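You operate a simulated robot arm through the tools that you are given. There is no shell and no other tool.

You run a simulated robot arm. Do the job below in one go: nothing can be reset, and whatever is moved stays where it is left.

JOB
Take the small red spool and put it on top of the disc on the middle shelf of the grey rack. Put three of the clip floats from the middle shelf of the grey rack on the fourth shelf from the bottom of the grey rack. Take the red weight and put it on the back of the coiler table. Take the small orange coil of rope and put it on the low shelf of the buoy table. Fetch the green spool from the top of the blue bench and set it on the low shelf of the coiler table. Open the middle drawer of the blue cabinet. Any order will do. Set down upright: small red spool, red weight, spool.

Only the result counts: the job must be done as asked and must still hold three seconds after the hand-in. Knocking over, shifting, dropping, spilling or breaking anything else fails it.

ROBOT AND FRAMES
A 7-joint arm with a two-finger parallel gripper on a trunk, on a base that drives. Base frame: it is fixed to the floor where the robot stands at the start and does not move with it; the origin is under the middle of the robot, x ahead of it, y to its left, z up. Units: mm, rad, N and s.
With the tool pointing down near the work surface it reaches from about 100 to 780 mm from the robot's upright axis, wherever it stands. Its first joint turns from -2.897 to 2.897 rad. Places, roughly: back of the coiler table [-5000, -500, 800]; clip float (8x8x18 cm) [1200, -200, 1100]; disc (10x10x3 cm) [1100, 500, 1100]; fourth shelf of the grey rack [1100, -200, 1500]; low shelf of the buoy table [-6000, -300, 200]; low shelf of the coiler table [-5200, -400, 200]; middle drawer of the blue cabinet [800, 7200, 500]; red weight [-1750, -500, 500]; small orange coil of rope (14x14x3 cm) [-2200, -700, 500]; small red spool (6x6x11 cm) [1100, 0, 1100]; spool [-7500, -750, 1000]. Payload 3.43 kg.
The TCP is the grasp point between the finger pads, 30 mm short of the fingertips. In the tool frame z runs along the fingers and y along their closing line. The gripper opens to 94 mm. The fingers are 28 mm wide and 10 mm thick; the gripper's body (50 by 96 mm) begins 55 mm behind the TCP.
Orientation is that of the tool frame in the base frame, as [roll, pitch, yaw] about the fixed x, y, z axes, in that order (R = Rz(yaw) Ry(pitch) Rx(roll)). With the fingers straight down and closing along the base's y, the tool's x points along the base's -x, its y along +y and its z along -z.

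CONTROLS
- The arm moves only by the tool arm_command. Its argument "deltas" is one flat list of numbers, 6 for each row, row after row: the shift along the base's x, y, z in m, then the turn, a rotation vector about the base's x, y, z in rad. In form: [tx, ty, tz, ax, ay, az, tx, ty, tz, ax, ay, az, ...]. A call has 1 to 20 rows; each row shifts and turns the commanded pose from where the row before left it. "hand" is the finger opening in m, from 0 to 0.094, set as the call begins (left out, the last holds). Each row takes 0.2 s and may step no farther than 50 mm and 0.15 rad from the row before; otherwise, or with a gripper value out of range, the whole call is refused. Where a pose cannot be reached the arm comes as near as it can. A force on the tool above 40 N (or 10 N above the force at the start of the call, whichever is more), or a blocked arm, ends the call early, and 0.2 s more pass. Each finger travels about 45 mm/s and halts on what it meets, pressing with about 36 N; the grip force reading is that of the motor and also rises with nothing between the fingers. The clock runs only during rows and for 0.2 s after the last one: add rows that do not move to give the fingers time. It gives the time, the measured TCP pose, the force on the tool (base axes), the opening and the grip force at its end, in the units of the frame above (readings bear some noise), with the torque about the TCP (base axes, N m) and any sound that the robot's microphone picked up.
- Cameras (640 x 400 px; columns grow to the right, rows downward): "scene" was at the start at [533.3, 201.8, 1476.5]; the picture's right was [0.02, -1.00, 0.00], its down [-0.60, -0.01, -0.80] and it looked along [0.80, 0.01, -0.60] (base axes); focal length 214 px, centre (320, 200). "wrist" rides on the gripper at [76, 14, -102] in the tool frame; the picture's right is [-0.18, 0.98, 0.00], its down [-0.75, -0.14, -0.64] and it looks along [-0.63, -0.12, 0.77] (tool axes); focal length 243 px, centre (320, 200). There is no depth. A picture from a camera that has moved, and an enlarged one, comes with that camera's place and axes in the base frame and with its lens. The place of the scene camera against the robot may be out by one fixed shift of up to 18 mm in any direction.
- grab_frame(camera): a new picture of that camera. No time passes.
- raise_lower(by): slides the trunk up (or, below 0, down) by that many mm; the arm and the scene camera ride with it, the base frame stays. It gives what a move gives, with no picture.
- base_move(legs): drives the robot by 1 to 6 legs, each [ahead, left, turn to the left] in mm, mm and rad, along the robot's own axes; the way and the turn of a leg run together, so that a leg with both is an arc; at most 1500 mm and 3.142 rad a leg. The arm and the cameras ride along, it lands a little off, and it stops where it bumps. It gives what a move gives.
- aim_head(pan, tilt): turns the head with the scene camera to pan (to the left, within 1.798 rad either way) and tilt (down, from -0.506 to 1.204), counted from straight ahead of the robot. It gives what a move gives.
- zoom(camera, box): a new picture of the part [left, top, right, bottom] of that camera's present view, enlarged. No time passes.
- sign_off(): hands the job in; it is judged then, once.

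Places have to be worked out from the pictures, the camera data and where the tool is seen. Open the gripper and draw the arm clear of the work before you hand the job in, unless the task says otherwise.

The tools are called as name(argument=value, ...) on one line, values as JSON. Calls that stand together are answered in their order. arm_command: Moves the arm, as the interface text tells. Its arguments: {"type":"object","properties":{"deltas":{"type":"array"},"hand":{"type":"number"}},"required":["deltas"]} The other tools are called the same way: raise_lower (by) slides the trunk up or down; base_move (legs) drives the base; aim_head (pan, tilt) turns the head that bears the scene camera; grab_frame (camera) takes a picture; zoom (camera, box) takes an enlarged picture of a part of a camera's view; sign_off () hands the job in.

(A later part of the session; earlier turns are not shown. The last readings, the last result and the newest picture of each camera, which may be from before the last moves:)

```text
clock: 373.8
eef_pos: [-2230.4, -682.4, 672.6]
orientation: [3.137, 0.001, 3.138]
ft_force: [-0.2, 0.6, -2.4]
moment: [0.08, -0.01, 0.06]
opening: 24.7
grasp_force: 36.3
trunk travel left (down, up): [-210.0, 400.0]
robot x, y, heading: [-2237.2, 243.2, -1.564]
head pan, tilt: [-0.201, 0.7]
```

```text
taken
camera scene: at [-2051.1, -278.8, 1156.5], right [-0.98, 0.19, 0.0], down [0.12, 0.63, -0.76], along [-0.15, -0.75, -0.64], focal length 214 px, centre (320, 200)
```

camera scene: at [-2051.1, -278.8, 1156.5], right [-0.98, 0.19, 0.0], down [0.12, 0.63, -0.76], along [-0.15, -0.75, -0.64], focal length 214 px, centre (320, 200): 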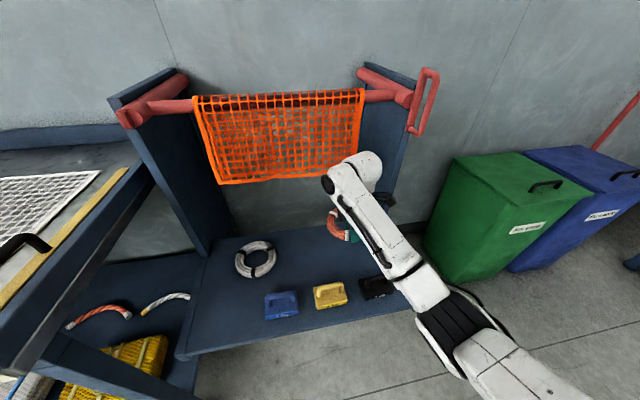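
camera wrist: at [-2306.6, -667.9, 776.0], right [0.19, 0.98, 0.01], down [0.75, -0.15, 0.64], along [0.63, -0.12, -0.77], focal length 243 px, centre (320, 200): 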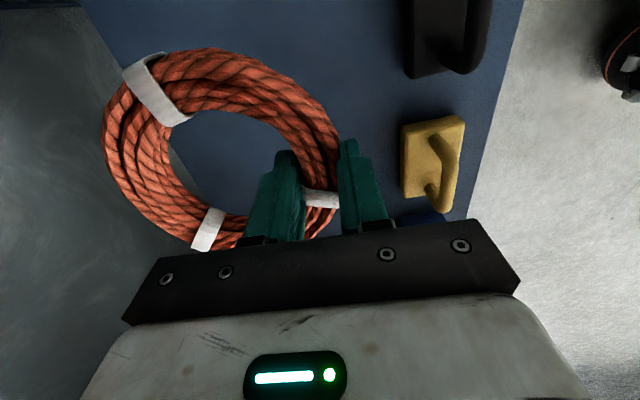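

Coil is held. I back away, raise the trunk and strafe right toward the buoy table.

base_move(legs=[[-480, 0, 0]])

raise_lower(by=400)

base_move(legs=[[0, -900, 0], [-220, -1000, 0], [0, -900, 0]])

grab_frame(camera="scene")

grab_frame(camera="wrist")

```text
clock: 376.6
eef_pos: [-2236.9, -208.6, 671.2]
orientation: [3.137, -0.002, 3.132]
ft_force: [-0.3, -0.3, -2.4]
moment: [0.12, 0.0, 0.0]
opening: 24.7
grasp_force: 35.7
trunk travel left (down, up): [-210.0, 400.0]
robot x, y, heading: [-2239.7, 713.2, -1.565]
head pan, tilt: [-0.201, 0.7]
```

```text
clock: 380.5
eef_pos: [-2235.6, -208.2, 1072.9]
orientation: [3.136, -0.002, 3.133]
ft_force: [-0.3, -0.1, -1.1]
moment: [0.05, -0.02, 0.03]
opening: 23.9
grasp_force: 36.0
trunk travel left (down, up): [-610.0, 0.0]
robot x, y, heading: [-2242.7, 714.0, -1.562]
head pan, tilt: [-0.201, 0.7]
```

```text
clock: 394.4
eef_pos: [-5032.7, -4.1, 1072.9]
orientation: [3.136, 0.0, 3.117]
ft_force: [0.6, -0.1, -1.7]
moment: [0.09, -0.03, 0.0]
opening: 23.5
grasp_force: 36.1
trunk travel left (down, up): [-610.0, 0.0]
robot x, y, heading: [-5022.0, 919.0, -1.58]
head pan, tilt: [-0.201, 0.7]
```

```text
taken
camera scene: at [-4846.7, 397.3, 1556.5], right [-0.98, 0.21, 0.0], down [0.13, 0.63, -0.76], along [-0.16, -0.75, -0.64], focal length 214 px, centre (320, 200)
```

scene: 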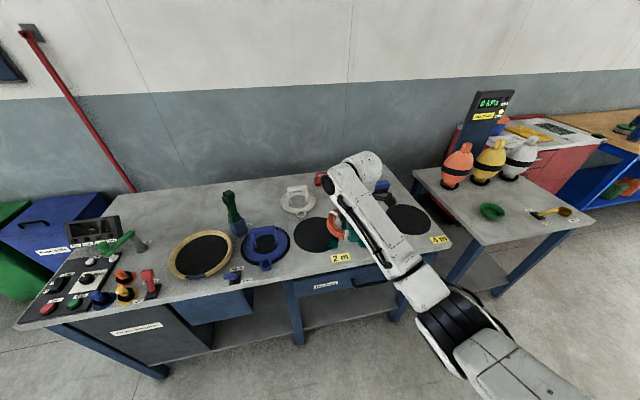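

```text
taken
camera wrist: at [-5109.6, 13.0, 1175.8], right [0.21, 0.98, 0.01], down [0.75, -0.16, 0.64], along [0.63, -0.13, -0.77], focal length 243 px, centre (320, 200)
```

wrist: 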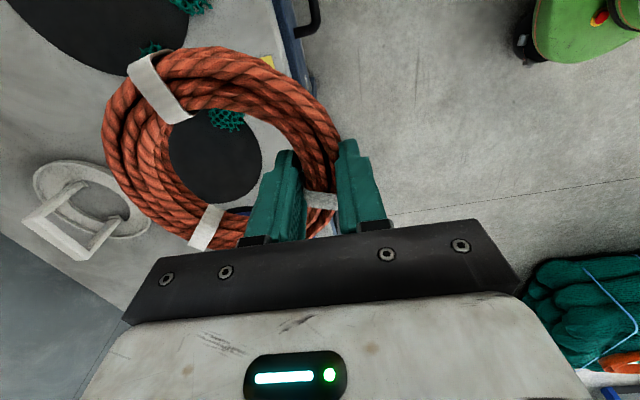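

I continue to in front of the buoy table, standing back so the coil can be lowered in front of it.

base_move(legs=[[-150, -900, 0.012]])

raise_lower(by=-400)

aim_head(pan=0.0, tilt=0.5)

grab_frame(camera="scene")

grab_frame(camera="wrist")

```text
clock: 399.1
eef_pos: [-5909.0, 150.0, 1073.5]
orientation: [3.137, 0.001, 3.131]
ft_force: [0.6, 0.3, -1.8]
moment: [0.07, -0.03, -0.04]
opening: 22.8
grasp_force: 36.2
trunk travel left (down, up): [-610.0, 0.0]
robot x, y, heading: [-5912.3, 1073.7, -1.565]
head pan, tilt: [-0.201, 0.7]
```

```text
clock: 402.9
eef_pos: [-5909.7, 149.2, 671.9]
orientation: [3.137, 0.0, 3.131]
ft_force: [-0.1, 0.5, -1.8]
moment: [0.11, 0.01, -0.02]
opening: 22.5
grasp_force: 36.0
trunk travel left (down, up): [-210.0, 400.0]
robot x, y, heading: [-5914.7, 1074.7, -1.565]
head pan, tilt: [-0.201, 0.7]
```

```text
clock: 403.7
eef_pos: [-5907.5, 149.5, 672.9]
orientation: [3.137, 0.001, 3.131]
ft_force: [0.6, -1.2, -2.2]
moment: [0.13, 0.01, 0.02]
opening: 23.0
grasp_force: 36.6
trunk travel left (down, up): [-210.0, 400.0]
robot x, y, heading: [-5910.4, 1072.5, -1.568]
head pan, tilt: [0.0, 0.499]
```

```text
taken
camera scene: at [-5711.1, 544.5, 1174.1], right [-1.0, 0.0, 0.0], down [0.0, 0.48, -0.88], along [0.0, -0.88, -0.48], focal length 214 px, centre (320, 200)
```

scene: 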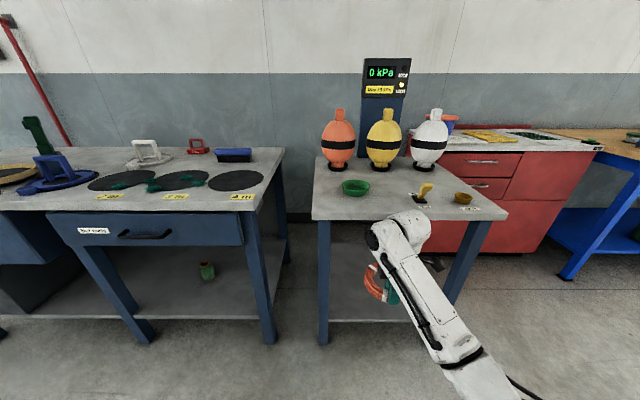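

```text
taken
camera wrist: at [-5985.1, 164.0, 775.7], right [0.19, 0.98, 0.01], down [0.75, -0.15, 0.64], along [0.63, -0.12, -0.77], focal length 243 px, centre (320, 200)
```

wrist: 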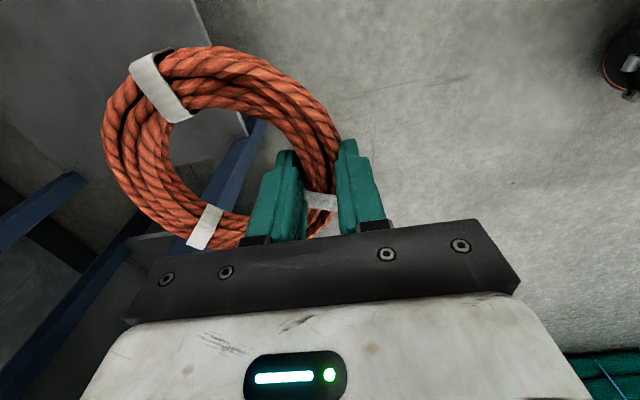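

The opening reading drifts slightly (rope settling). I quickly measure the low shelf's front edge.

zoom(camera="scene", box=[300, 220, 480, 332])

zoom(camera="wrist", box=[0, 100, 200, 225])

```text
3.56 times, centred on (390, 276) of scene
camera zoom: at [-5711.1, 544.5, 1174.1], right [-1.0, 0.0, 0.0], down [0.0, 0.48, -0.88], along [0.0, -0.88, -0.48], focal length 763 px, centre (71, -70)
```

zoom: 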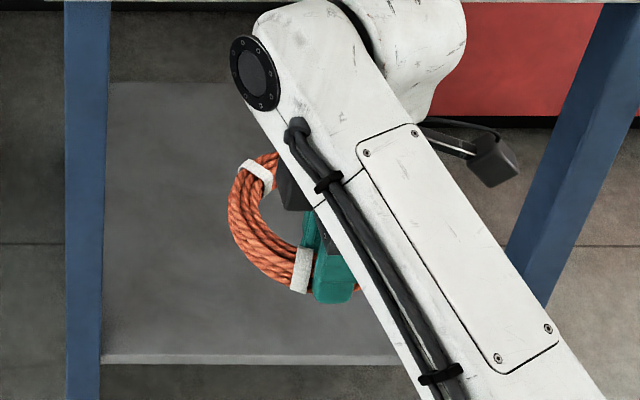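

```text
3.20 times, centred on (100, 162) of wrist
camera zoom: at [-5985.1, 164.0, 775.7], right [0.19, 0.98, 0.01], down [0.75, -0.15, 0.64], along [0.63, -0.12, -0.77], focal length 776 px, centre (1024, 320)
```

zoom: 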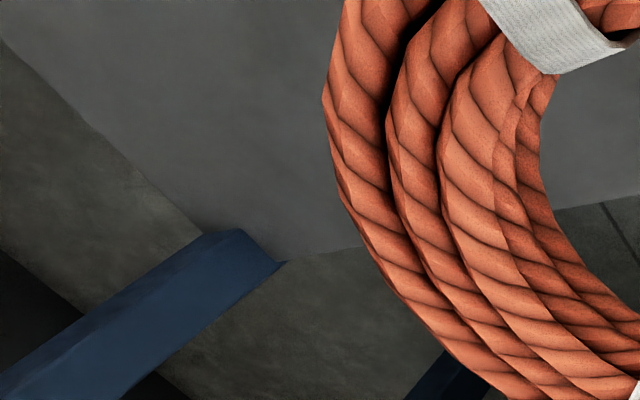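

Shelf at about z≈195–200, front y≈-71. I lower the trunk and arm so the coil is just above shelf height, in front of the table.

raise_lower(by=-205)

arm_command(deltas=[0, 0, -0.045, 0, 0, 0, 0, 0, -0.045, 0, 0, 0, 0, 0, -0.045, 0, 0, 0, 0, 0, -0.045, 0, 0, 0, 0, 0, 0, 0, 0, 0])

grab_frame(camera="scene")

grab_frame(camera="wrist")

```text
clock: 405.9
eef_pos: [-5908.3, 148.6, 467.7]
orientation: [3.136, -0.001, 3.131]
ft_force: [-0.8, -0.3, -2.7]
moment: [0.1, -0.04, 0.0]
opening: 22.8
grasp_force: 35.9
trunk travel left (down, up): [-5.0, 605.0]
robot x, y, heading: [-5911.2, 1070.9, -1.564]
head pan, tilt: [0.0, 0.499]
```

```text
clock: 407.1
eef_pos: [-5907.4, 150.9, 285.8]
orientation: [3.135, -0.001, 3.131]
ft_force: [-0.7, 0.8, -2.7]
moment: [0.12, -0.02, -0.01]
opening: 22.8
grasp_force: 36.0
trunk travel left (down, up): [-5.0, 605.0]
robot x, y, heading: [-5916.8, 1075.2, -1.568]
head pan, tilt: [0.0, 0.499]
```

```text
taken
camera scene: at [-5711.1, 544.6, 969.2], right [-1.0, -0.01, 0.0], down [0.0, 0.48, -0.88], along [0.0, -0.88, -0.48], focal length 214 px, centre (320, 200)
```

scene: 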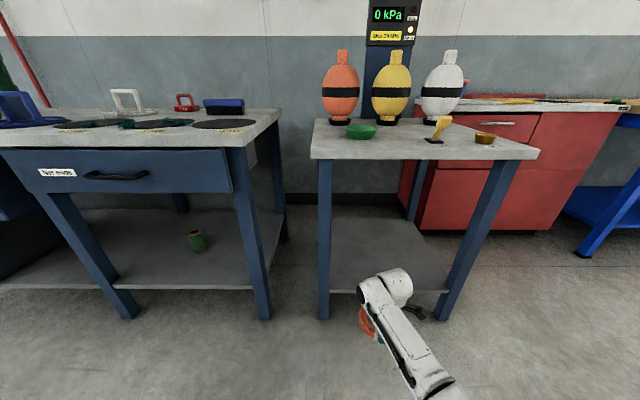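

```text
taken
camera wrist: at [-5984.4, 165.2, 388.4], right [0.19, 0.98, 0.01], down [0.75, -0.15, 0.64], along [0.63, -0.12, -0.77], focal length 243 px, centre (320, 200)
```

wrist: 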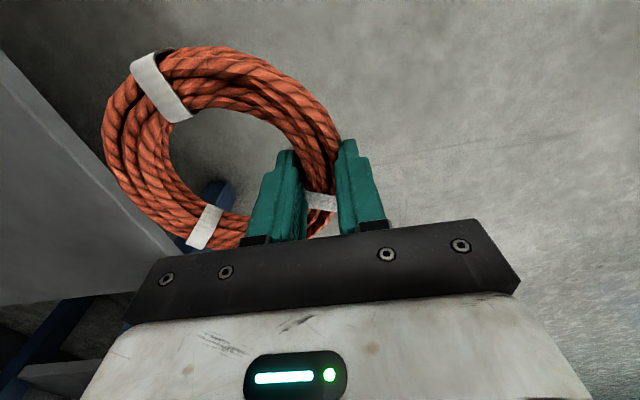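

Coil hangs ~55 mm above shelf height. I drive forward 300 mm to bring it over the shelf.

base_move(legs=[[150, 0, 0]])

grab_frame(camera="scene")

base_move(legs=[[150, 0, 0]])

grab_frame(camera="scene")

grab_frame(camera="wrist")

```text
clock: 408.5
eef_pos: [-5910.0, -0.9, 285.2]
orientation: [3.137, 0.0, 3.131]
ft_force: [-0.5, -0.6, -1.6]
moment: [0.11, 0.01, -0.01]
opening: 22.6
grasp_force: 36.0
trunk travel left (down, up): [-5.0, 605.0]
robot x, y, heading: [-5914.4, 919.5, -1.566]
head pan, tilt: [0.0, 0.499]
```

```text
taken
camera scene: at [-5711.8, 392.7, 969.2], right [-1.0, 0.0, 0.0], down [0.0, 0.48, -0.88], along [0.0, -0.88, -0.48], focal length 214 px, centre (320, 200)
```

scene: 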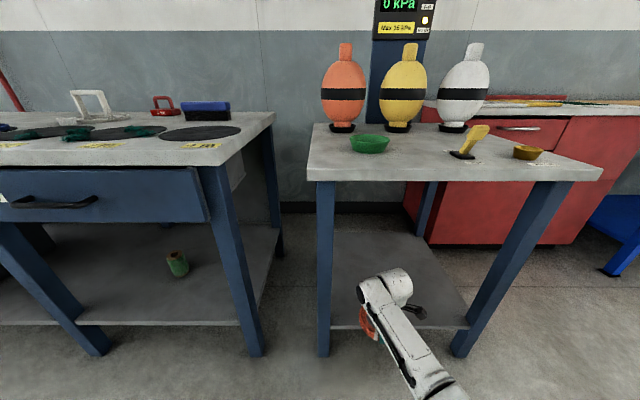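

```text
clock: 409.8
eef_pos: [-5910.0, -150.2, 285.6]
orientation: [3.135, -0.002, 3.128]
ft_force: [0.0, -0.2, -1.6]
moment: [0.1, -0.02, 0.04]
opening: 22.6
grasp_force: 36.6
trunk travel left (down, up): [-5.0, 605.0]
robot x, y, heading: [-5909.0, 769.2, -1.566]
head pan, tilt: [0.0, 0.499]
```

```text
taken
camera scene: at [-5711.7, 242.7, 969.2], right [-1.0, 0.0, 0.0], down [0.0, 0.48, -0.88], along [0.0, -0.88, -0.48], focal length 214 px, centre (320, 200)
```

scene: 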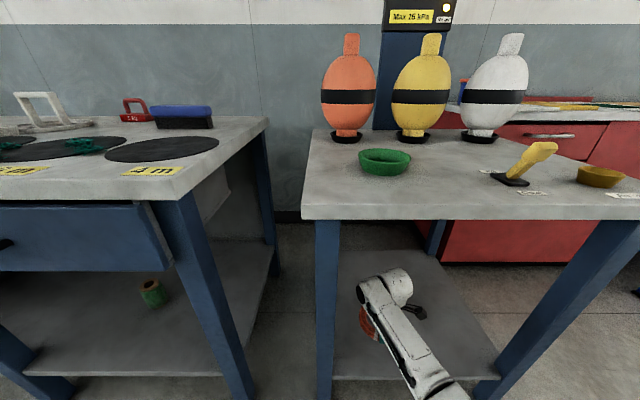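

```text
taken
camera wrist: at [-5986.2, -135.8, 388.6], right [0.2, 0.98, 0.01], down [0.75, -0.15, 0.64], along [0.63, -0.12, -0.77], focal length 243 px, centre (320, 200)
```

wrist: 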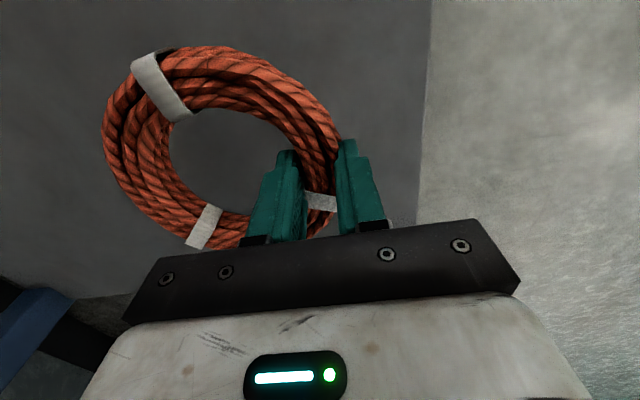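

The coil is over the shelf, ~68 mm inside the edge. I lower it.

arm_command(deltas=[0, 0, -0.02, 0, 0, 0, 0, 0, -0.02, 0, 0, 0, 0, 0, 0, 0, 0, 0])

grab_frame(camera="wrist")

arm_command(deltas=[0, 0, -0.004, 0, 0, 0, 0, 0, 0, 0, 0, 0])

arm_command(deltas=[0, 0, -0.004, 0, 0, 0, 0, 0, 0, 0, 0, 0])

arm_command(deltas=[0, 0, -0.004, 0, 0, 0, 0, 0, 0, 0, 0, 0])

```text
clock: 410.6
eef_pos: [-5910.7, -152.0, 245.2]
orientation: [3.137, 0.001, 3.128]
ft_force: [0.2, -0.9, -2.4]
moment: [0.09, 0.02, -0.03]
opening: 22.4
grasp_force: 36.0
trunk travel left (down, up): [-5.0, 605.0]
robot x, y, heading: [-5912.9, 768.6, -1.563]
head pan, tilt: [0.0, 0.499]
```

```text
taken
camera wrist: at [-5987.2, -136.8, 348.5], right [0.2, 0.98, 0.01], down [0.75, -0.15, 0.64], along [0.63, -0.12, -0.77], focal length 243 px, centre (320, 200)
```

wrist: 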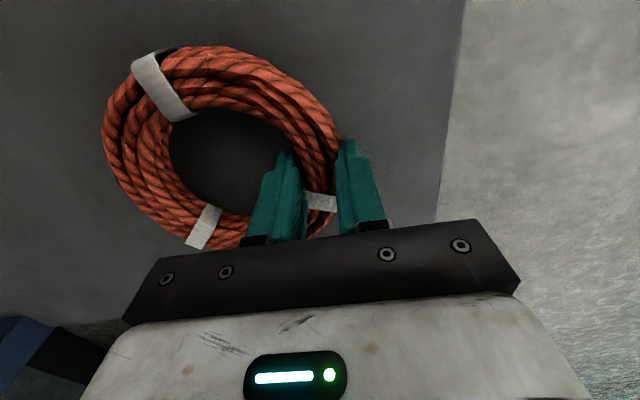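

```text
clock: 411.2
eef_pos: [-5911.1, -150.6, 241.0]
orientation: [3.137, 0.0, 3.13]
ft_force: [-0.2, 0.0, -2.2]
moment: [0.09, 0.0, 0.0]
opening: 22.3
grasp_force: 35.3
trunk travel left (down, up): [-5.0, 605.0]
robot x, y, heading: [-5907.9, 771.0, -1.57]
head pan, tilt: [0.0, 0.499]
```

```text
clock: 411.8
eef_pos: [-5910.4, -151.4, 238.0]
orientation: [3.138, -0.001, 3.131]
ft_force: [-0.5, -0.1, -1.7]
moment: [0.13, 0.01, -0.01]
opening: 22.2
grasp_force: 35.4
trunk travel left (down, up): [-5.0, 605.0]
robot x, y, heading: [-5913.9, 771.2, -1.57]
head pan, tilt: [0.0, 0.499]
```

```text
clock: 412.4
eef_pos: [-5909.8, -151.7, 235.3]
orientation: [3.136, 0.0, 3.129]
ft_force: [0.2, 2.1, 0.7]
moment: [-0.26, 0.09, -0.04]
opening: 22.2
grasp_force: 36.1
trunk travel left (down, up): [-5.0, 605.0]
robot x, y, heading: [-5914.0, 766.7, -1.567]
head pan, tilt: [0.0, 0.499]
```

The far side of the coil begins to touch; I continue a few mm.

arm_command(deltas=[0, 0, -0.003, 0, 0, 0, 0, 0, 0, 0, 0, 0])

arm_command(deltas=[0, 0, -0.002, 0, 0, 0, 0, 0, 0, 0, 0, 0])

grab_frame(camera="wrist")

```text
clock: 413.0
eef_pos: [-5908.8, -151.5, 234.0]
orientation: [3.138, -0.001, 3.128]
ft_force: [0.4, 12.5, 24.6]
moment: [0.23, -0.25, 0.16]
opening: 22.3
grasp_force: 36.0
trunk travel left (down, up): [-5.0, 605.0]
robot x, y, heading: [-5913.0, 767.8, -1.564]
head pan, tilt: [0.0, 0.499]
```

```text
clock: 413.4
eef_pos: [-5909.3, -152.8, 233.4]
orientation: [3.14, 0.0, 3.131]
ft_force: [-0.3, 7.1, 16.5]
moment: [0.3, -0.19, 0.16]
opening: 22.3
grasp_force: 35.7
trunk travel left (down, up): [-5.0, 605.0]
robot x, y, heading: [-5912.4, 772.2, -1.569]
head pan, tilt: [0.0, 0.499]
stopped in row 1: the force on the tool passed its limit at 44 N (the readings are from after the stop); the commanded pose is now the measured one
```

```text
taken
camera wrist: at [-5986.1, -137.5, 336.1], right [0.2, 0.98, 0.0], down [0.75, -0.15, 0.64], along [0.63, -0.12, -0.77], focal length 243 px, centre (320, 200)
```

wrist: 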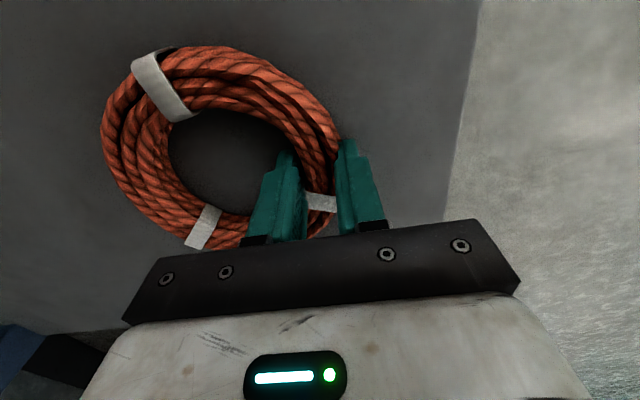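

The coil rests on the shelf. I relieve, open to 60 mm, then rise.

arm_command(deltas=[0, 0, 0.001, 0, 0, 0, 0, 0, 0, 0, 0, 0])

arm_command(deltas=[0, 0, 0, 0, 0, 0, 0, 0, 0, 0, 0, 0, 0, 0, 0, 0, 0, 0, 0, 0, 0, 0, 0, 0], hand=0.06)

grab_frame(camera="wrist")

arm_command(deltas=[0, 0, 0.02, 0, 0, 0, 0, 0, 0.03, 0, 0, 0, 0, 0, 0.03, 0, 0, 0, 0, 0, 0, 0, 0, 0])

grab_frame(camera="wrist")

```text
clock: 414.0
eef_pos: [-5909.9, -150.9, 232.8]
orientation: [3.14, 0.001, 3.128]
ft_force: [-1.2, -5.0, 8.1]
moment: [-0.47, -0.02, -0.1]
opening: 22.5
grasp_force: 35.9
trunk travel left (down, up): [-5.0, 605.0]
robot x, y, heading: [-5909.5, 768.4, -1.572]
head pan, tilt: [0.0, 0.499]
```

```text
clock: 415.0
eef_pos: [-5909.3, -150.8, 233.3]
orientation: [3.136, 0.001, 3.129]
ft_force: [0.7, -0.1, 0.3]
moment: [0.01, -0.02, -0.03]
opening: 60.0
grasp_force: 0.0
trunk travel left (down, up): [-5.0, 605.0]
robot x, y, heading: [-5913.4, 771.4, -1.574]
head pan, tilt: [0.0, 0.499]
```

```text
taken
camera wrist: at [-5985.7, -136.4, 335.4], right [0.2, 0.98, 0.01], down [0.75, -0.15, 0.64], along [0.63, -0.12, -0.77], focal length 243 px, centre (320, 200)
```

wrist: 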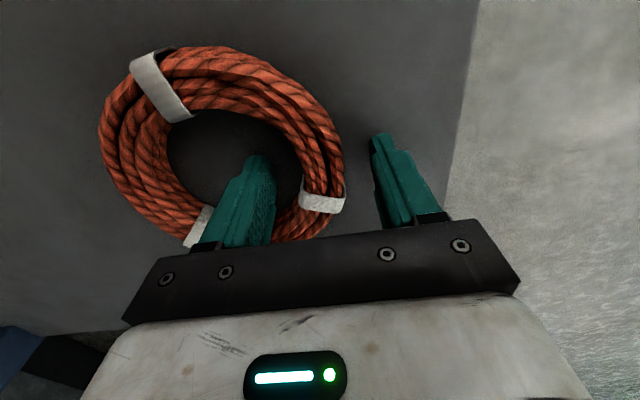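

```text
clock: 416.0
eef_pos: [-5910.9, -152.7, 310.9]
orientation: [3.136, 0.001, 3.128]
ft_force: [-0.2, 0.1, -0.1]
moment: [-0.02, 0.01, 0.03]
opening: 60.2
grasp_force: 0.0
trunk travel left (down, up): [-5.0, 605.0]
robot x, y, heading: [-5911.0, 767.9, -1.567]
head pan, tilt: [0.0, 0.499]
```

```text
taken
camera wrist: at [-5986.6, -137.5, 413.7], right [0.2, 0.98, 0.01], down [0.75, -0.15, 0.64], along [0.63, -0.12, -0.77], focal length 243 px, centre (320, 200)
```

wrist: 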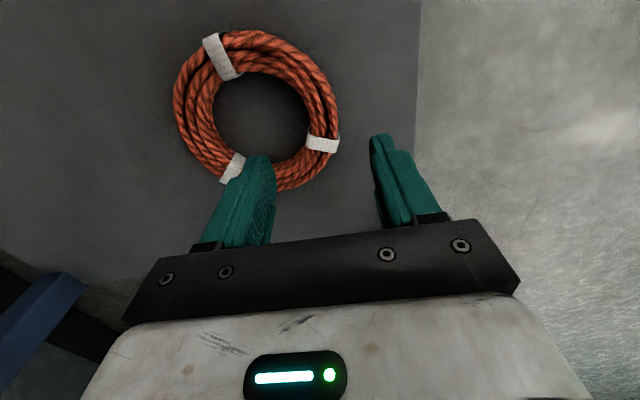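

The orange coil lies flat on the buoy table's low shelf. I back out, raise up and check, then head for the blue cabinet.

base_move(legs=[[-350, 0, 0]])

grab_frame(camera="scene")

raise_lower(by=400)

raise_lower(by=200)

```text
clock: 418.2
eef_pos: [-5902.4, 195.0, 310.5]
orientation: [3.136, -0.001, 3.14]
ft_force: [1.0, 0.4, 0.0]
moment: [-0.01, 0.01, -0.02]
opening: 59.9
grasp_force: 0.0
trunk travel left (down, up): [-5.0, 605.0]
robot x, y, heading: [-5912.1, 1121.4, -1.559]
head pan, tilt: [0.0, 0.499]
```

```text
taken
camera scene: at [-5708.7, 593.5, 969.2], right [-1.0, -0.01, 0.0], down [-0.01, 0.48, -0.88], along [0.01, -0.88, -0.48], focal length 214 px, centre (320, 200)
```

scene: 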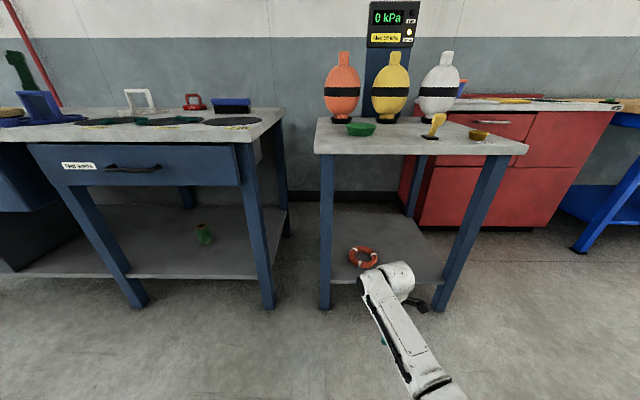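

```text
clock: 422.1
eef_pos: [-5902.4, 195.0, 710.6]
orientation: [3.136, 0.0, 3.139]
ft_force: [0.9, 0.2, 0.3]
moment: [0.0, 0.01, -0.02]
opening: 59.9
grasp_force: 0.1
trunk travel left (down, up): [-405.0, 205.0]
robot x, y, heading: [-5915.7, 1121.4, -1.556]
head pan, tilt: [0.0, 0.499]
```

```text
clock: 424.2
eef_pos: [-5902.5, 194.9, 911.3]
orientation: [3.136, 0.001, 3.141]
ft_force: [-0.5, 0.0, 0.4]
moment: [-0.03, 0.0, 0.0]
opening: 60.2
grasp_force: 0.1
trunk travel left (down, up): [-605.0, 5.0]
robot x, y, heading: [-5916.0, 1116.1, -1.559]
head pan, tilt: [0.0, 0.499]
```

All placed objects look right. I turn to face +x and drive back along the aisle.

base_move(legs=[[0, 0, 1.565], [1500, -260, 0], [1500, 0, 0], [1500, 0, 0]])

aim_head(pan=0.5, tilt=0.2)

grab_frame(camera="scene")

```text
refused: leg 2 is longer than a leg can be; nothing moved
```

```text
clock: 425.2
eef_pos: [-5902.3, 196.6, 910.8]
orientation: [3.137, -0.001, 3.138]
ft_force: [0.5, 0.4, -0.3]
moment: [0.0, -0.03, -0.01]
opening: 60.1
grasp_force: 0.0
trunk travel left (down, up): [-605.0, 5.0]
robot x, y, heading: [-5917.1, 1118.6, -1.559]
head pan, tilt: [0.499, 0.201]
```

```text
taken
camera scene: at [-5664.2, 603.0, 1596.9], right [-0.87, -0.49, 0.0], down [-0.1, 0.17, -0.98], along [0.48, -0.85, -0.2], focal length 214 px, centre (320, 200)
```

scene: 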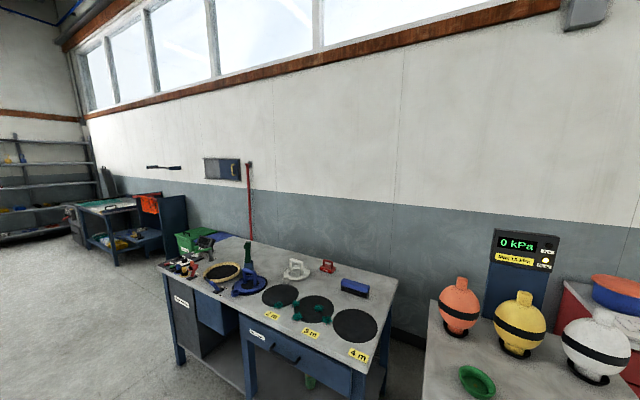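

Leg too long; I split it into shorter legs.

base_move(legs=[[0, 0, 1.565], [1000, -260, 0], [1450, 0, 0], [1450, 0, 0]])

aim_head(pan=0.6, tilt=0.25)

grab_frame(camera="scene")

```text
clock: 447.8
eef_pos: [-1127.8, 1029.9, 911.0]
orientation: [3.137, 0.0, -1.525]
ft_force: [-0.1, 0.0, 0.6]
moment: [0.03, 0.01, 0.0]
opening: 60.0
grasp_force: 0.0
trunk travel left (down, up): [-605.0, 5.0]
robot x, y, heading: [-2049.3, 975.5, 0.063]
head pan, tilt: [0.499, 0.201]
```

```text
clock: 448.5
eef_pos: [-1128.2, 1030.7, 911.6]
orientation: [3.136, 0.0, -1.525]
ft_force: [0.0, 1.6, 0.4]
moment: [-0.01, -0.01, -0.03]
opening: 60.1
grasp_force: 0.1
trunk travel left (down, up): [-605.0, 5.0]
robot x, y, heading: [-2053.2, 975.6, 0.059]
head pan, tilt: [0.6, 0.25]
```

```text
taken
camera scene: at [-1541.4, 1258.6, 1592.4], right [0.61, -0.79, 0.0], down [-0.2, -0.15, -0.97], along [0.77, 0.59, -0.25], focal length 214 px, centre (320, 200)
```

scene: 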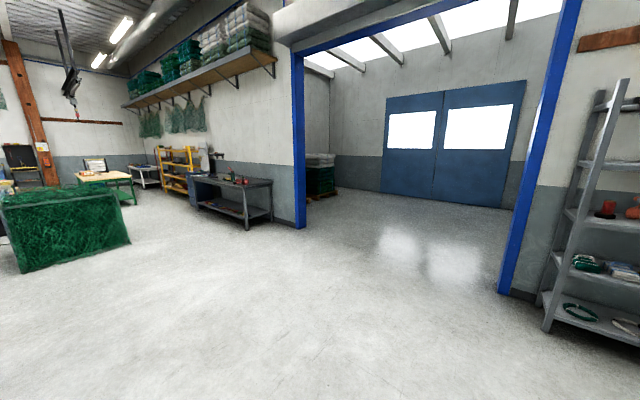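

Past the bale. I see the far wall's benches. I drive to the open floor and then turn left (+y) toward the cabinet area.

base_move(legs=[[1450, 0, 0], [350, 0, 0], [0, 0, 1.51], [1400, 0, 0], [1200, 0, 0]])

aim_head(pan=-0.5, tilt=0.25)

grab_frame(camera="scene")

```text
clock: 473.5
eef_pos: [-76.3, 4593.6, 911.4]
orientation: [3.137, 0.0, -0.06]
ft_force: [0.5, 0.5, 0.8]
moment: [0.02, -0.03, 0.01]
opening: 60.1
grasp_force: 0.1
trunk travel left (down, up): [-605.0, 5.0]
robot x, y, heading: [-115.2, 3672.0, 1.529]
head pan, tilt: [0.6, 0.25]
```

```text
clock: 474.8
eef_pos: [-76.7, 4591.1, 910.6]
orientation: [3.138, -0.001, -0.061]
ft_force: [0.3, -0.4, -0.3]
moment: [0.0, 0.04, -0.03]
opening: 60.0
grasp_force: 0.1
trunk travel left (down, up): [-605.0, 5.0]
robot x, y, heading: [-116.4, 3667.6, 1.524]
head pan, tilt: [-0.499, 0.25]
```

```text
taken
camera scene: at [-240.6, 4206.3, 1592.4], right [0.86, -0.52, 0.0], down [-0.13, -0.21, -0.97], along [0.5, 0.83, -0.25], focal length 214 px, centre (320, 200)
```

scene: 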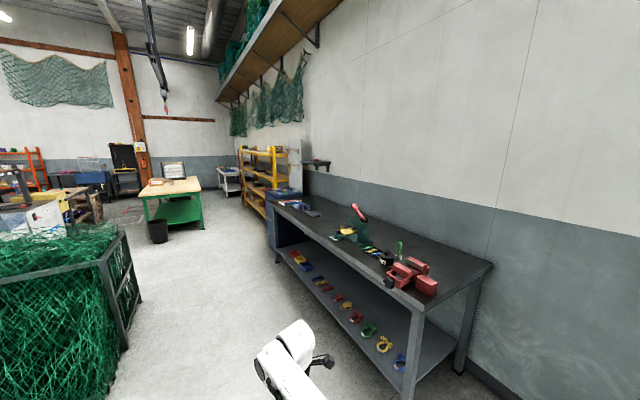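

A workbench stands on the right; beyond it a blue cabinet next to the yellow rack. Zooming in.

zoom(camera="scene", box=[220, 140, 340, 265])

```text
3.20 times, centred on (280, 202) of scene
camera zoom: at [-240.6, 4206.3, 1592.4], right [0.86, -0.52, 0.0], down [-0.13, -0.21, -0.97], along [0.5, 0.83, -0.25], focal length 686 px, centre (448, 192)
```

zoom: 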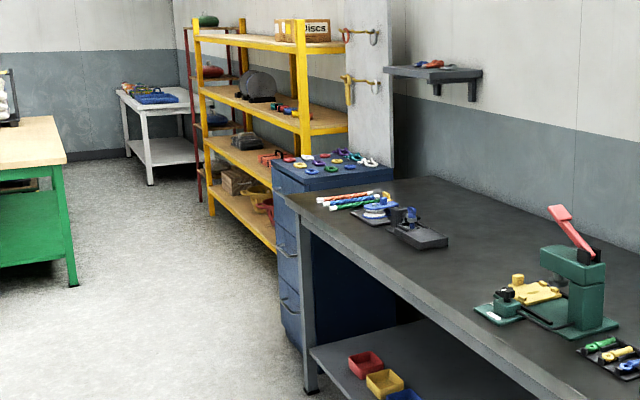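

The blue cabinet's drawers face -x at x≈700, y≈6900–7300, with bar pulls. I drive nearer, turn to face +x before the green crate, and then shift left.

base_move(legs=[[1400, 300, 0.04], [400, 0, 0], [0, 0, -1.57]])

aim_head(pan=0.8, tilt=0.45)

grab_frame(camera="scene")

aim_head(pan=1.6, tilt=0.45)

grab_frame(camera="scene")

```text
clock: 488.0
eef_pos: [565.0, 5442.2, 910.7]
orientation: [3.136, 0.001, -1.636]
ft_force: [1.6, -0.1, 0.3]
moment: [0.0, -0.04, 0.02]
opening: 59.8
grasp_force: 0.1
trunk travel left (down, up): [-605.0, 5.0]
robot x, y, heading: [-356.0, 5487.5, -0.053]
head pan, tilt: [-0.499, 0.25]
```

```text
clock: 489.4
eef_pos: [565.8, 5442.0, 910.4]
orientation: [3.136, 0.001, -1.634]
ft_force: [-0.2, -0.7, 0.7]
moment: [0.04, 0.01, 0.03]
opening: 60.0
grasp_force: 0.0
trunk travel left (down, up): [-605.0, 5.0]
robot x, y, heading: [-354.2, 5490.7, -0.053]
head pan, tilt: [0.799, 0.45]
```

```text
taken
camera scene: at [166.1, 5729.4, 1573.7], right [0.68, -0.73, 0.0], down [-0.32, -0.3, -0.9], along [0.66, 0.61, -0.44], focal length 214 px, centre (320, 200)
```

scene: 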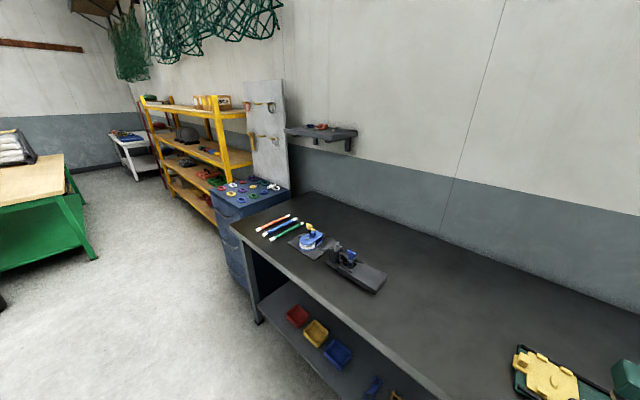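

```text
clock: 490.6
eef_pos: [565.7, 5442.5, 910.4]
orientation: [3.136, 0.001, -1.635]
ft_force: [-0.7, -0.3, 0.1]
moment: [-0.01, -0.01, -0.01]
opening: 60.2
grasp_force: 0.1
trunk travel left (down, up): [-605.0, 5.0]
robot x, y, heading: [-356.0, 5491.0, -0.047]
head pan, tilt: [1.6, 0.45]
```

```text
taken
camera scene: at [100.7, 5758.7, 1573.7], right [1.0, -0.02, 0.0], down [-0.01, -0.44, -0.9], along [0.02, 0.9, -0.44], focal length 214 px, centre (320, 200)
```

scene: 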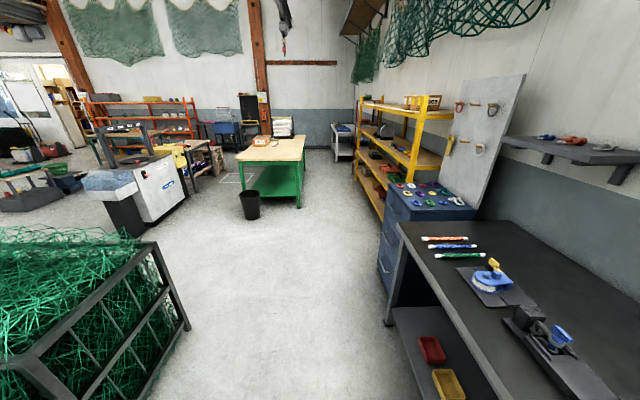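

I retract and raise the arm a bit, straighten the heading, and shift left to stand in front of the cabinet.

arm_command(deltas=[-0.03, 0, 0.03, 0, 0, 0, -0.03, 0, 0.03, 0, 0, 0, -0.03, 0, 0.03, 0, 0, 0, 0, 0, 0, 0, 0, 0])

base_move(legs=[[0, 800, 0.05], [0, 820, 0]])

aim_head(pan=0.0, tilt=0.6)

grab_frame(camera="scene")

```text
clock: 491.6
eef_pos: [477.8, 5442.5, 998.0]
orientation: [3.141, 0.002, -1.634]
ft_force: [0.7, -0.8, -0.3]
moment: [-0.01, 0.02, 0.0]
opening: 59.9
grasp_force: 0.2
out of reach, approached as far as the arm can: row 3
trunk travel left (down, up): [-605.0, 5.0]
robot x, y, heading: [-356.1, 5488.0, -0.051]
head pan, tilt: [1.6, 0.45]
```

```text
clock: 499.9
eef_pos: [478.2, 7140.7, 999.1]
orientation: [-3.141, 0.0, -1.556]
ft_force: [-0.4, 0.4, -0.4]
moment: [0.03, 0.02, 0.02]
opening: 60.1
grasp_force: 0.0
trunk travel left (down, up): [-605.0, 5.0]
robot x, y, heading: [-361.1, 7126.7, 0.024]
head pan, tilt: [1.6, 0.45]
```

```text
clock: 501.6
eef_pos: [478.3, 7141.8, 999.2]
orientation: [-3.141, -0.001, -1.555]
ft_force: [0.3, 0.0, -0.5]
moment: [0.0, 0.01, -0.04]
opening: 60.1
grasp_force: 0.0
trunk travel left (down, up): [-605.0, 5.0]
robot x, y, heading: [-359.2, 7119.8, 0.027]
head pan, tilt: [0.0, 0.6]
```

```text
taken
camera scene: at [170.9, 7337.4, 1560.2], right [0.03, -1.0, 0.0], down [-0.56, -0.02, -0.82], along [0.82, 0.02, -0.57], focal length 214 px, centre (320, 200)
```

scene: 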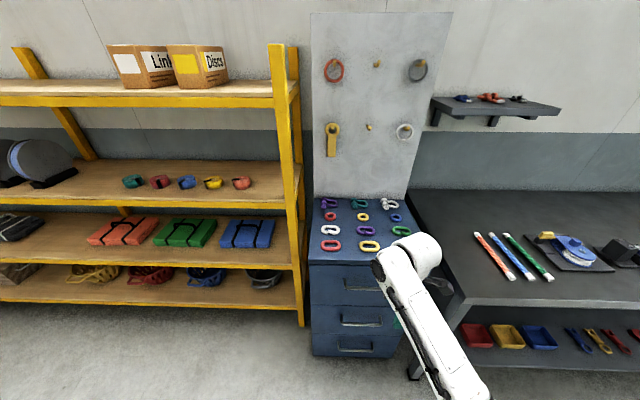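

The blue cabinet with three drawers is in view. Zooming in on the handles.

zoom(camera="scene", box=[290, 240, 450, 365])

```text
3.20 times, centred on (370, 302) of scene
camera zoom: at [170.9, 7337.4, 1560.2], right [0.03, -1.0, 0.0], down [-0.56, -0.02, -0.82], along [0.82, 0.02, -0.57], focal length 686 px, centre (160, -128)
```

zoom: 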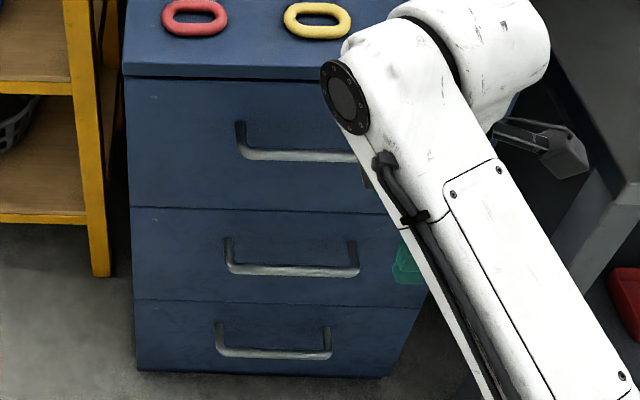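

Middle drawer: pull bar at ≈(684, 7144, 488), 180 mm long, protruding ~43 mm. I pitch the tool up to horizontal (closing vertically) here in free space.

arm_command(deltas=[0, 0, 0, 0, -0.143, 0, 0, 0, 0, 0, -0.143, 0, 0, 0, 0, 0, -0.143, 0, 0, 0, 0, 0, -0.143, 0, 0, 0, 0, 0, -0.143, 0, 0, 0, 0, 0, -0.143, 0, 0, 0, 0, 0, -0.143, 0, 0, 0, 0, 0, -0.143, 0, 0, 0, 0, 0, -0.143, 0, 0, 0, 0, 0, -0.143, 0, 0, 0, 0, 0, -0.141, 0, 0, 0, 0, 0, 0, 0])

grab_frame(camera="scene")

grab_frame(camera="wrist")

```text
clock: 504.2
eef_pos: [475.3, 7145.2, 998.7]
orientation: [-1.569, -0.015, -1.565]
ft_force: [0.6, 0.9, 0.3]
moment: [0.01, 0.02, -0.02]
opening: 60.2
grasp_force: 0.1
trunk travel left (down, up): [-605.0, 5.0]
robot x, y, heading: [-353.8, 7119.3, 0.033]
head pan, tilt: [0.0, 0.6]
```

```text
taken
camera scene: at [170.1, 7338.7, 1560.3], right [0.03, -1.0, 0.0], down [-0.56, -0.02, -0.83], along [0.82, 0.02, -0.56], focal length 214 px, centre (320, 200)
```

scene: 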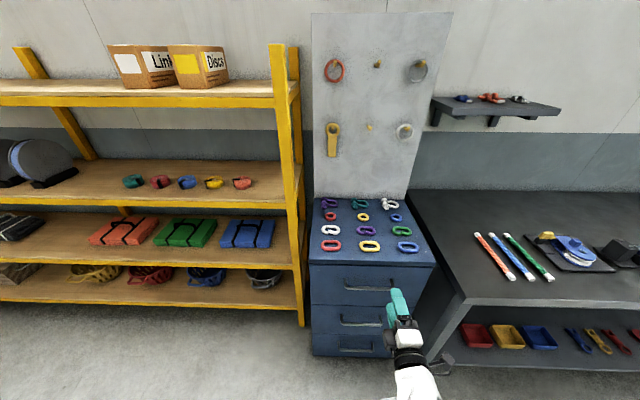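

```text
taken
camera wrist: at [375.2, 7068.0, 986.4], right [0.0, 0.17, -0.99], down [-0.65, 0.75, 0.13], along [0.76, 0.64, 0.11], focal length 243 px, centre (320, 200)
```

wrist: 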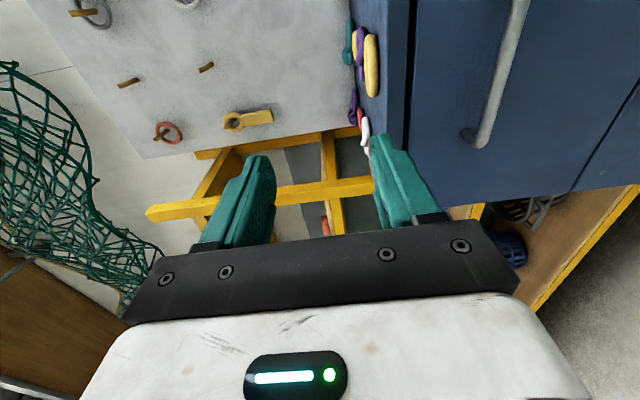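

The tool is horizontal with vertical closing. I lower the trunk so the tool reaches the middle handle's height.

raise_lower(by=-400)

raise_lower(by=-110)

grab_frame(camera="wrist")

grab_frame(camera="scene")

```text
clock: 508.0
eef_pos: [478.7, 7140.3, 599.1]
orientation: [-1.572, -0.015, -1.572]
ft_force: [0.9, 0.0, 0.8]
moment: [0.03, 0.02, -0.01]
opening: 60.1
grasp_force: 0.1
trunk travel left (down, up): [-205.0, 405.0]
robot x, y, heading: [-360.1, 7123.0, 0.028]
head pan, tilt: [0.0, 0.6]
```

```text
clock: 509.4
eef_pos: [477.7, 7141.1, 489.6]
orientation: [-1.571, -0.016, -1.57]
ft_force: [0.2, 0.1, -0.1]
moment: [-0.02, -0.02, 0.0]
opening: 59.9
grasp_force: 0.1
trunk travel left (down, up): [-95.0, 515.0]
robot x, y, heading: [-357.6, 7121.5, 0.033]
head pan, tilt: [0.0, 0.6]
```

```text
taken
camera wrist: at [375.1, 7065.1, 476.4], right [0.0, 0.17, -0.99], down [-0.64, 0.76, 0.13], along [0.77, 0.63, 0.11], focal length 243 px, centre (320, 200)
```

wrist: 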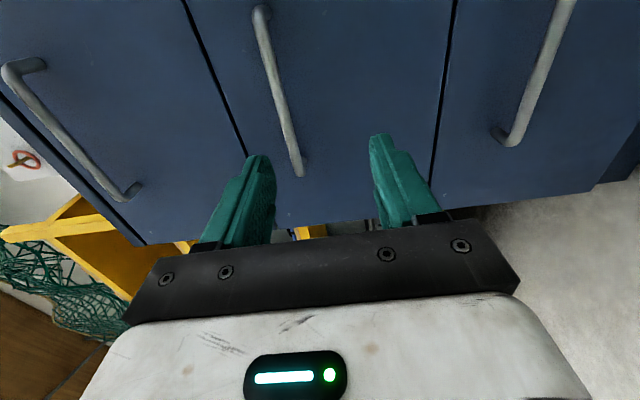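

```text
taken
camera scene: at [170.7, 7337.4, 1050.3], right [0.03, -1.0, 0.0], down [-0.56, -0.02, -0.82], along [0.82, 0.02, -0.57], focal length 214 px, centre (320, 200)
```

scene: 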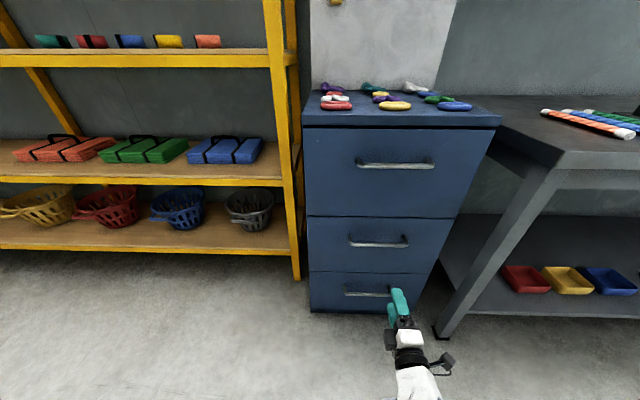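

The handle seems nearer and higher than first estimated (z≈541). I zoom both cameras to refine.

zoom(camera="scene", box=[300, 120, 500, 245])

zoom(camera="scene", box=[300, 200, 460, 300])

zoom(camera="wrist", box=[200, 0, 400, 125])

```text
3.20 times, centred on (400, 182) of scene
camera zoom: at [170.7, 7337.4, 1050.3], right [0.03, -1.0, 0.0], down [-0.56, -0.02, -0.82], along [0.82, 0.02, -0.57], focal length 686 px, centre (64, 256)
```

zoom: 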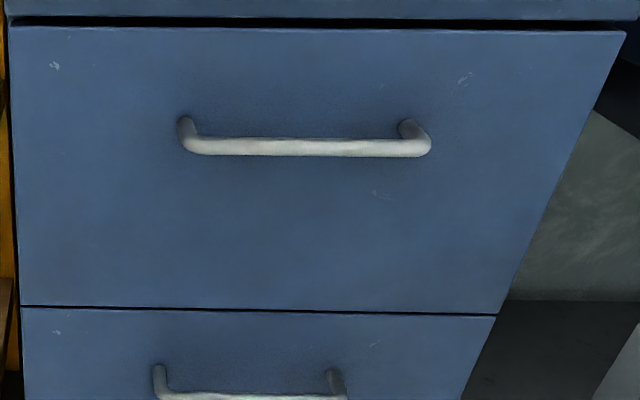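

```text
4.00 times, centred on (380, 250) of scene
camera zoom: at [170.7, 7337.4, 1050.3], right [0.03, -1.0, 0.0], down [-0.56, -0.02, -0.82], along [0.82, 0.02, -0.57], focal length 858 px, centre (80, 0)
```

zoom: 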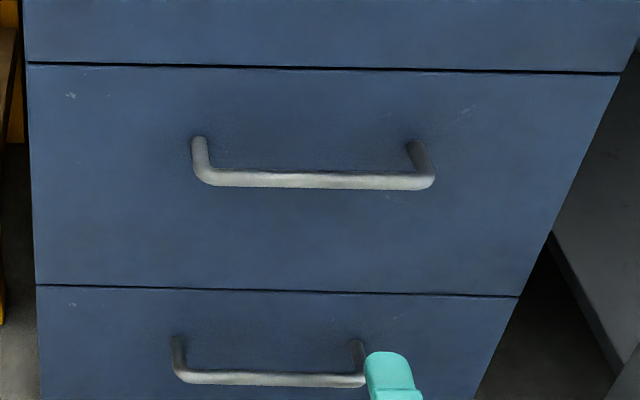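

```text
3.20 times, centred on (300, 62) of wrist
camera zoom: at [375.1, 7065.1, 476.4], right [0.0, 0.17, -0.99], down [-0.64, 0.76, 0.13], along [0.77, 0.63, 0.11], focal length 776 px, centre (384, 640)
```

zoom: 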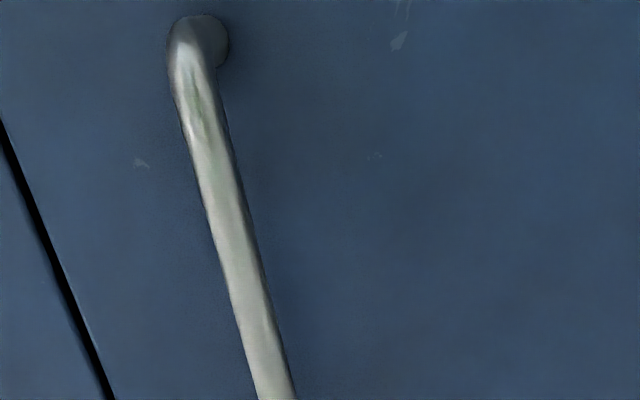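

Refined: bar at x≈665, y≈7152, z≈536; drawer face x≈704. I raise the tool and advance partway.

arm_command(deltas=[0, 0.008, 0.03, 0, 0, 0, 0, 0.003, 0.016, 0, 0, 0, 0.046, 0, 0, 0, 0, 0, 0.046, 0, 0, 0, 0, 0, 0.04, 0, 0, 0, 0, 0, 0, 0, 0, 0, 0, 0])

grab_frame(camera="wrist")

zoom(camera="scene", box=[300, 180, 500, 305])

```text
clock: 510.8
eef_pos: [609.3, 7150.9, 535.6]
orientation: [-1.573, -0.016, -1.57]
ft_force: [-0.1, -2.0, -0.6]
moment: [0.06, -0.04, 0.22]
opening: 59.6
grasp_force: 0.0
trunk travel left (down, up): [-95.0, 515.0]
robot x, y, heading: [-357.4, 7121.5, 0.03]
head pan, tilt: [0.0, 0.6]
```

```text
taken
camera wrist: at [506.5, 7075.2, 524.1], right [0.0, 0.17, -0.99], down [-0.64, 0.76, 0.13], along [0.77, 0.63, 0.11], focal length 243 px, centre (320, 200)
```

wrist: 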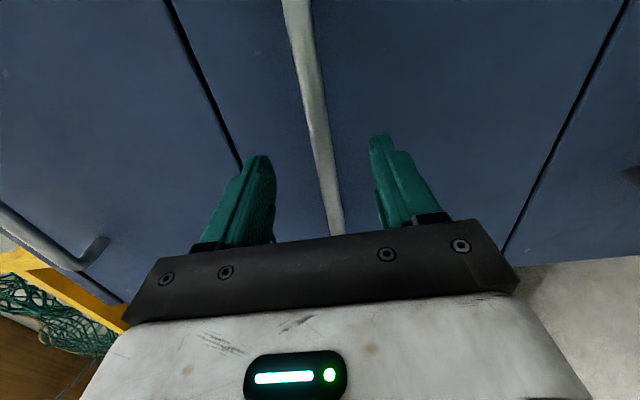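

```text
3.20 times, centred on (400, 242) of scene
camera zoom: at [171.0, 7336.5, 1050.2], right [0.03, -1.0, 0.0], down [-0.56, -0.02, -0.82], along [0.82, 0.02, -0.57], focal length 686 px, centre (64, 64)
```

zoom: 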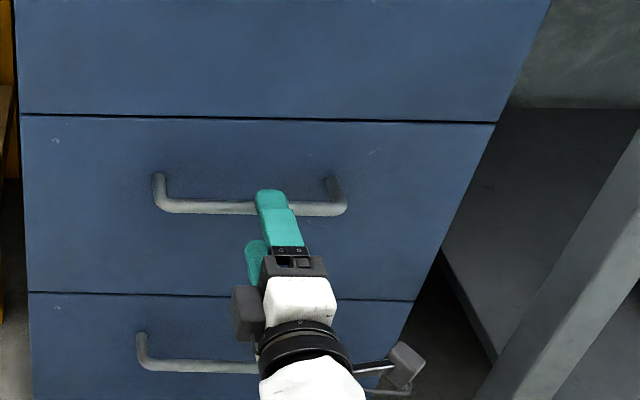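

There's a small force reading; I check again without moving.

arm_command(deltas=[0, 0, 0, 0, 0, 0, 0, 0, 0, 0, 0, 0])

zoom(camera="wrist", box=[220, 100, 440, 238])

grab_frame(camera="scene")

```text
clock: 511.4
eef_pos: [609.5, 7153.1, 539.3]
orientation: [-1.569, -0.014, -1.571]
ft_force: [-0.2, 0.6, 0.3]
moment: [-0.01, -0.02, 0.0]
opening: 60.1
grasp_force: 0.0
trunk travel left (down, up): [-95.0, 515.0]
robot x, y, heading: [-354.9, 7119.5, 0.031]
head pan, tilt: [0.0, 0.6]
```

```text
2.90 times, centred on (330, 169) of wrist
camera zoom: at [506.8, 7075.9, 525.1], right [0.0, 0.17, -0.99], down [-0.64, 0.76, 0.13], along [0.77, 0.63, 0.11], focal length 703 px, centre (291, 290)
```

zoom: 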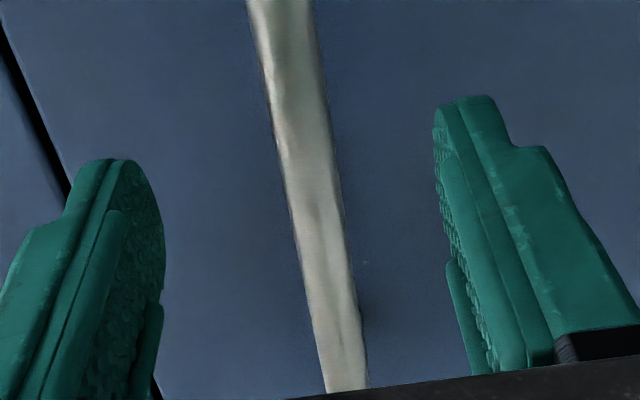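

```text
taken
camera scene: at [170.8, 7337.2, 1050.2], right [0.03, -1.0, 0.0], down [-0.56, -0.02, -0.82], along [0.82, 0.02, -0.57], focal length 214 px, centre (320, 200)
```

scene: 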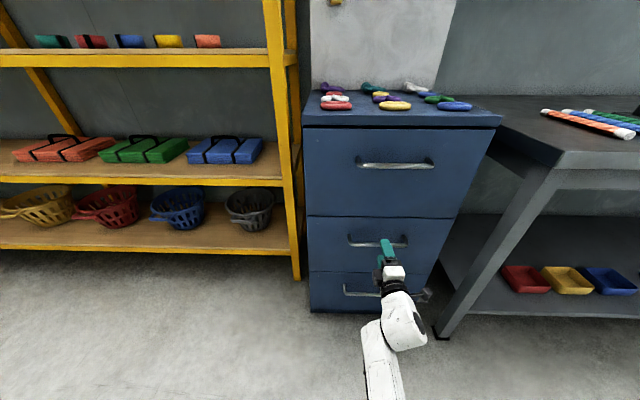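

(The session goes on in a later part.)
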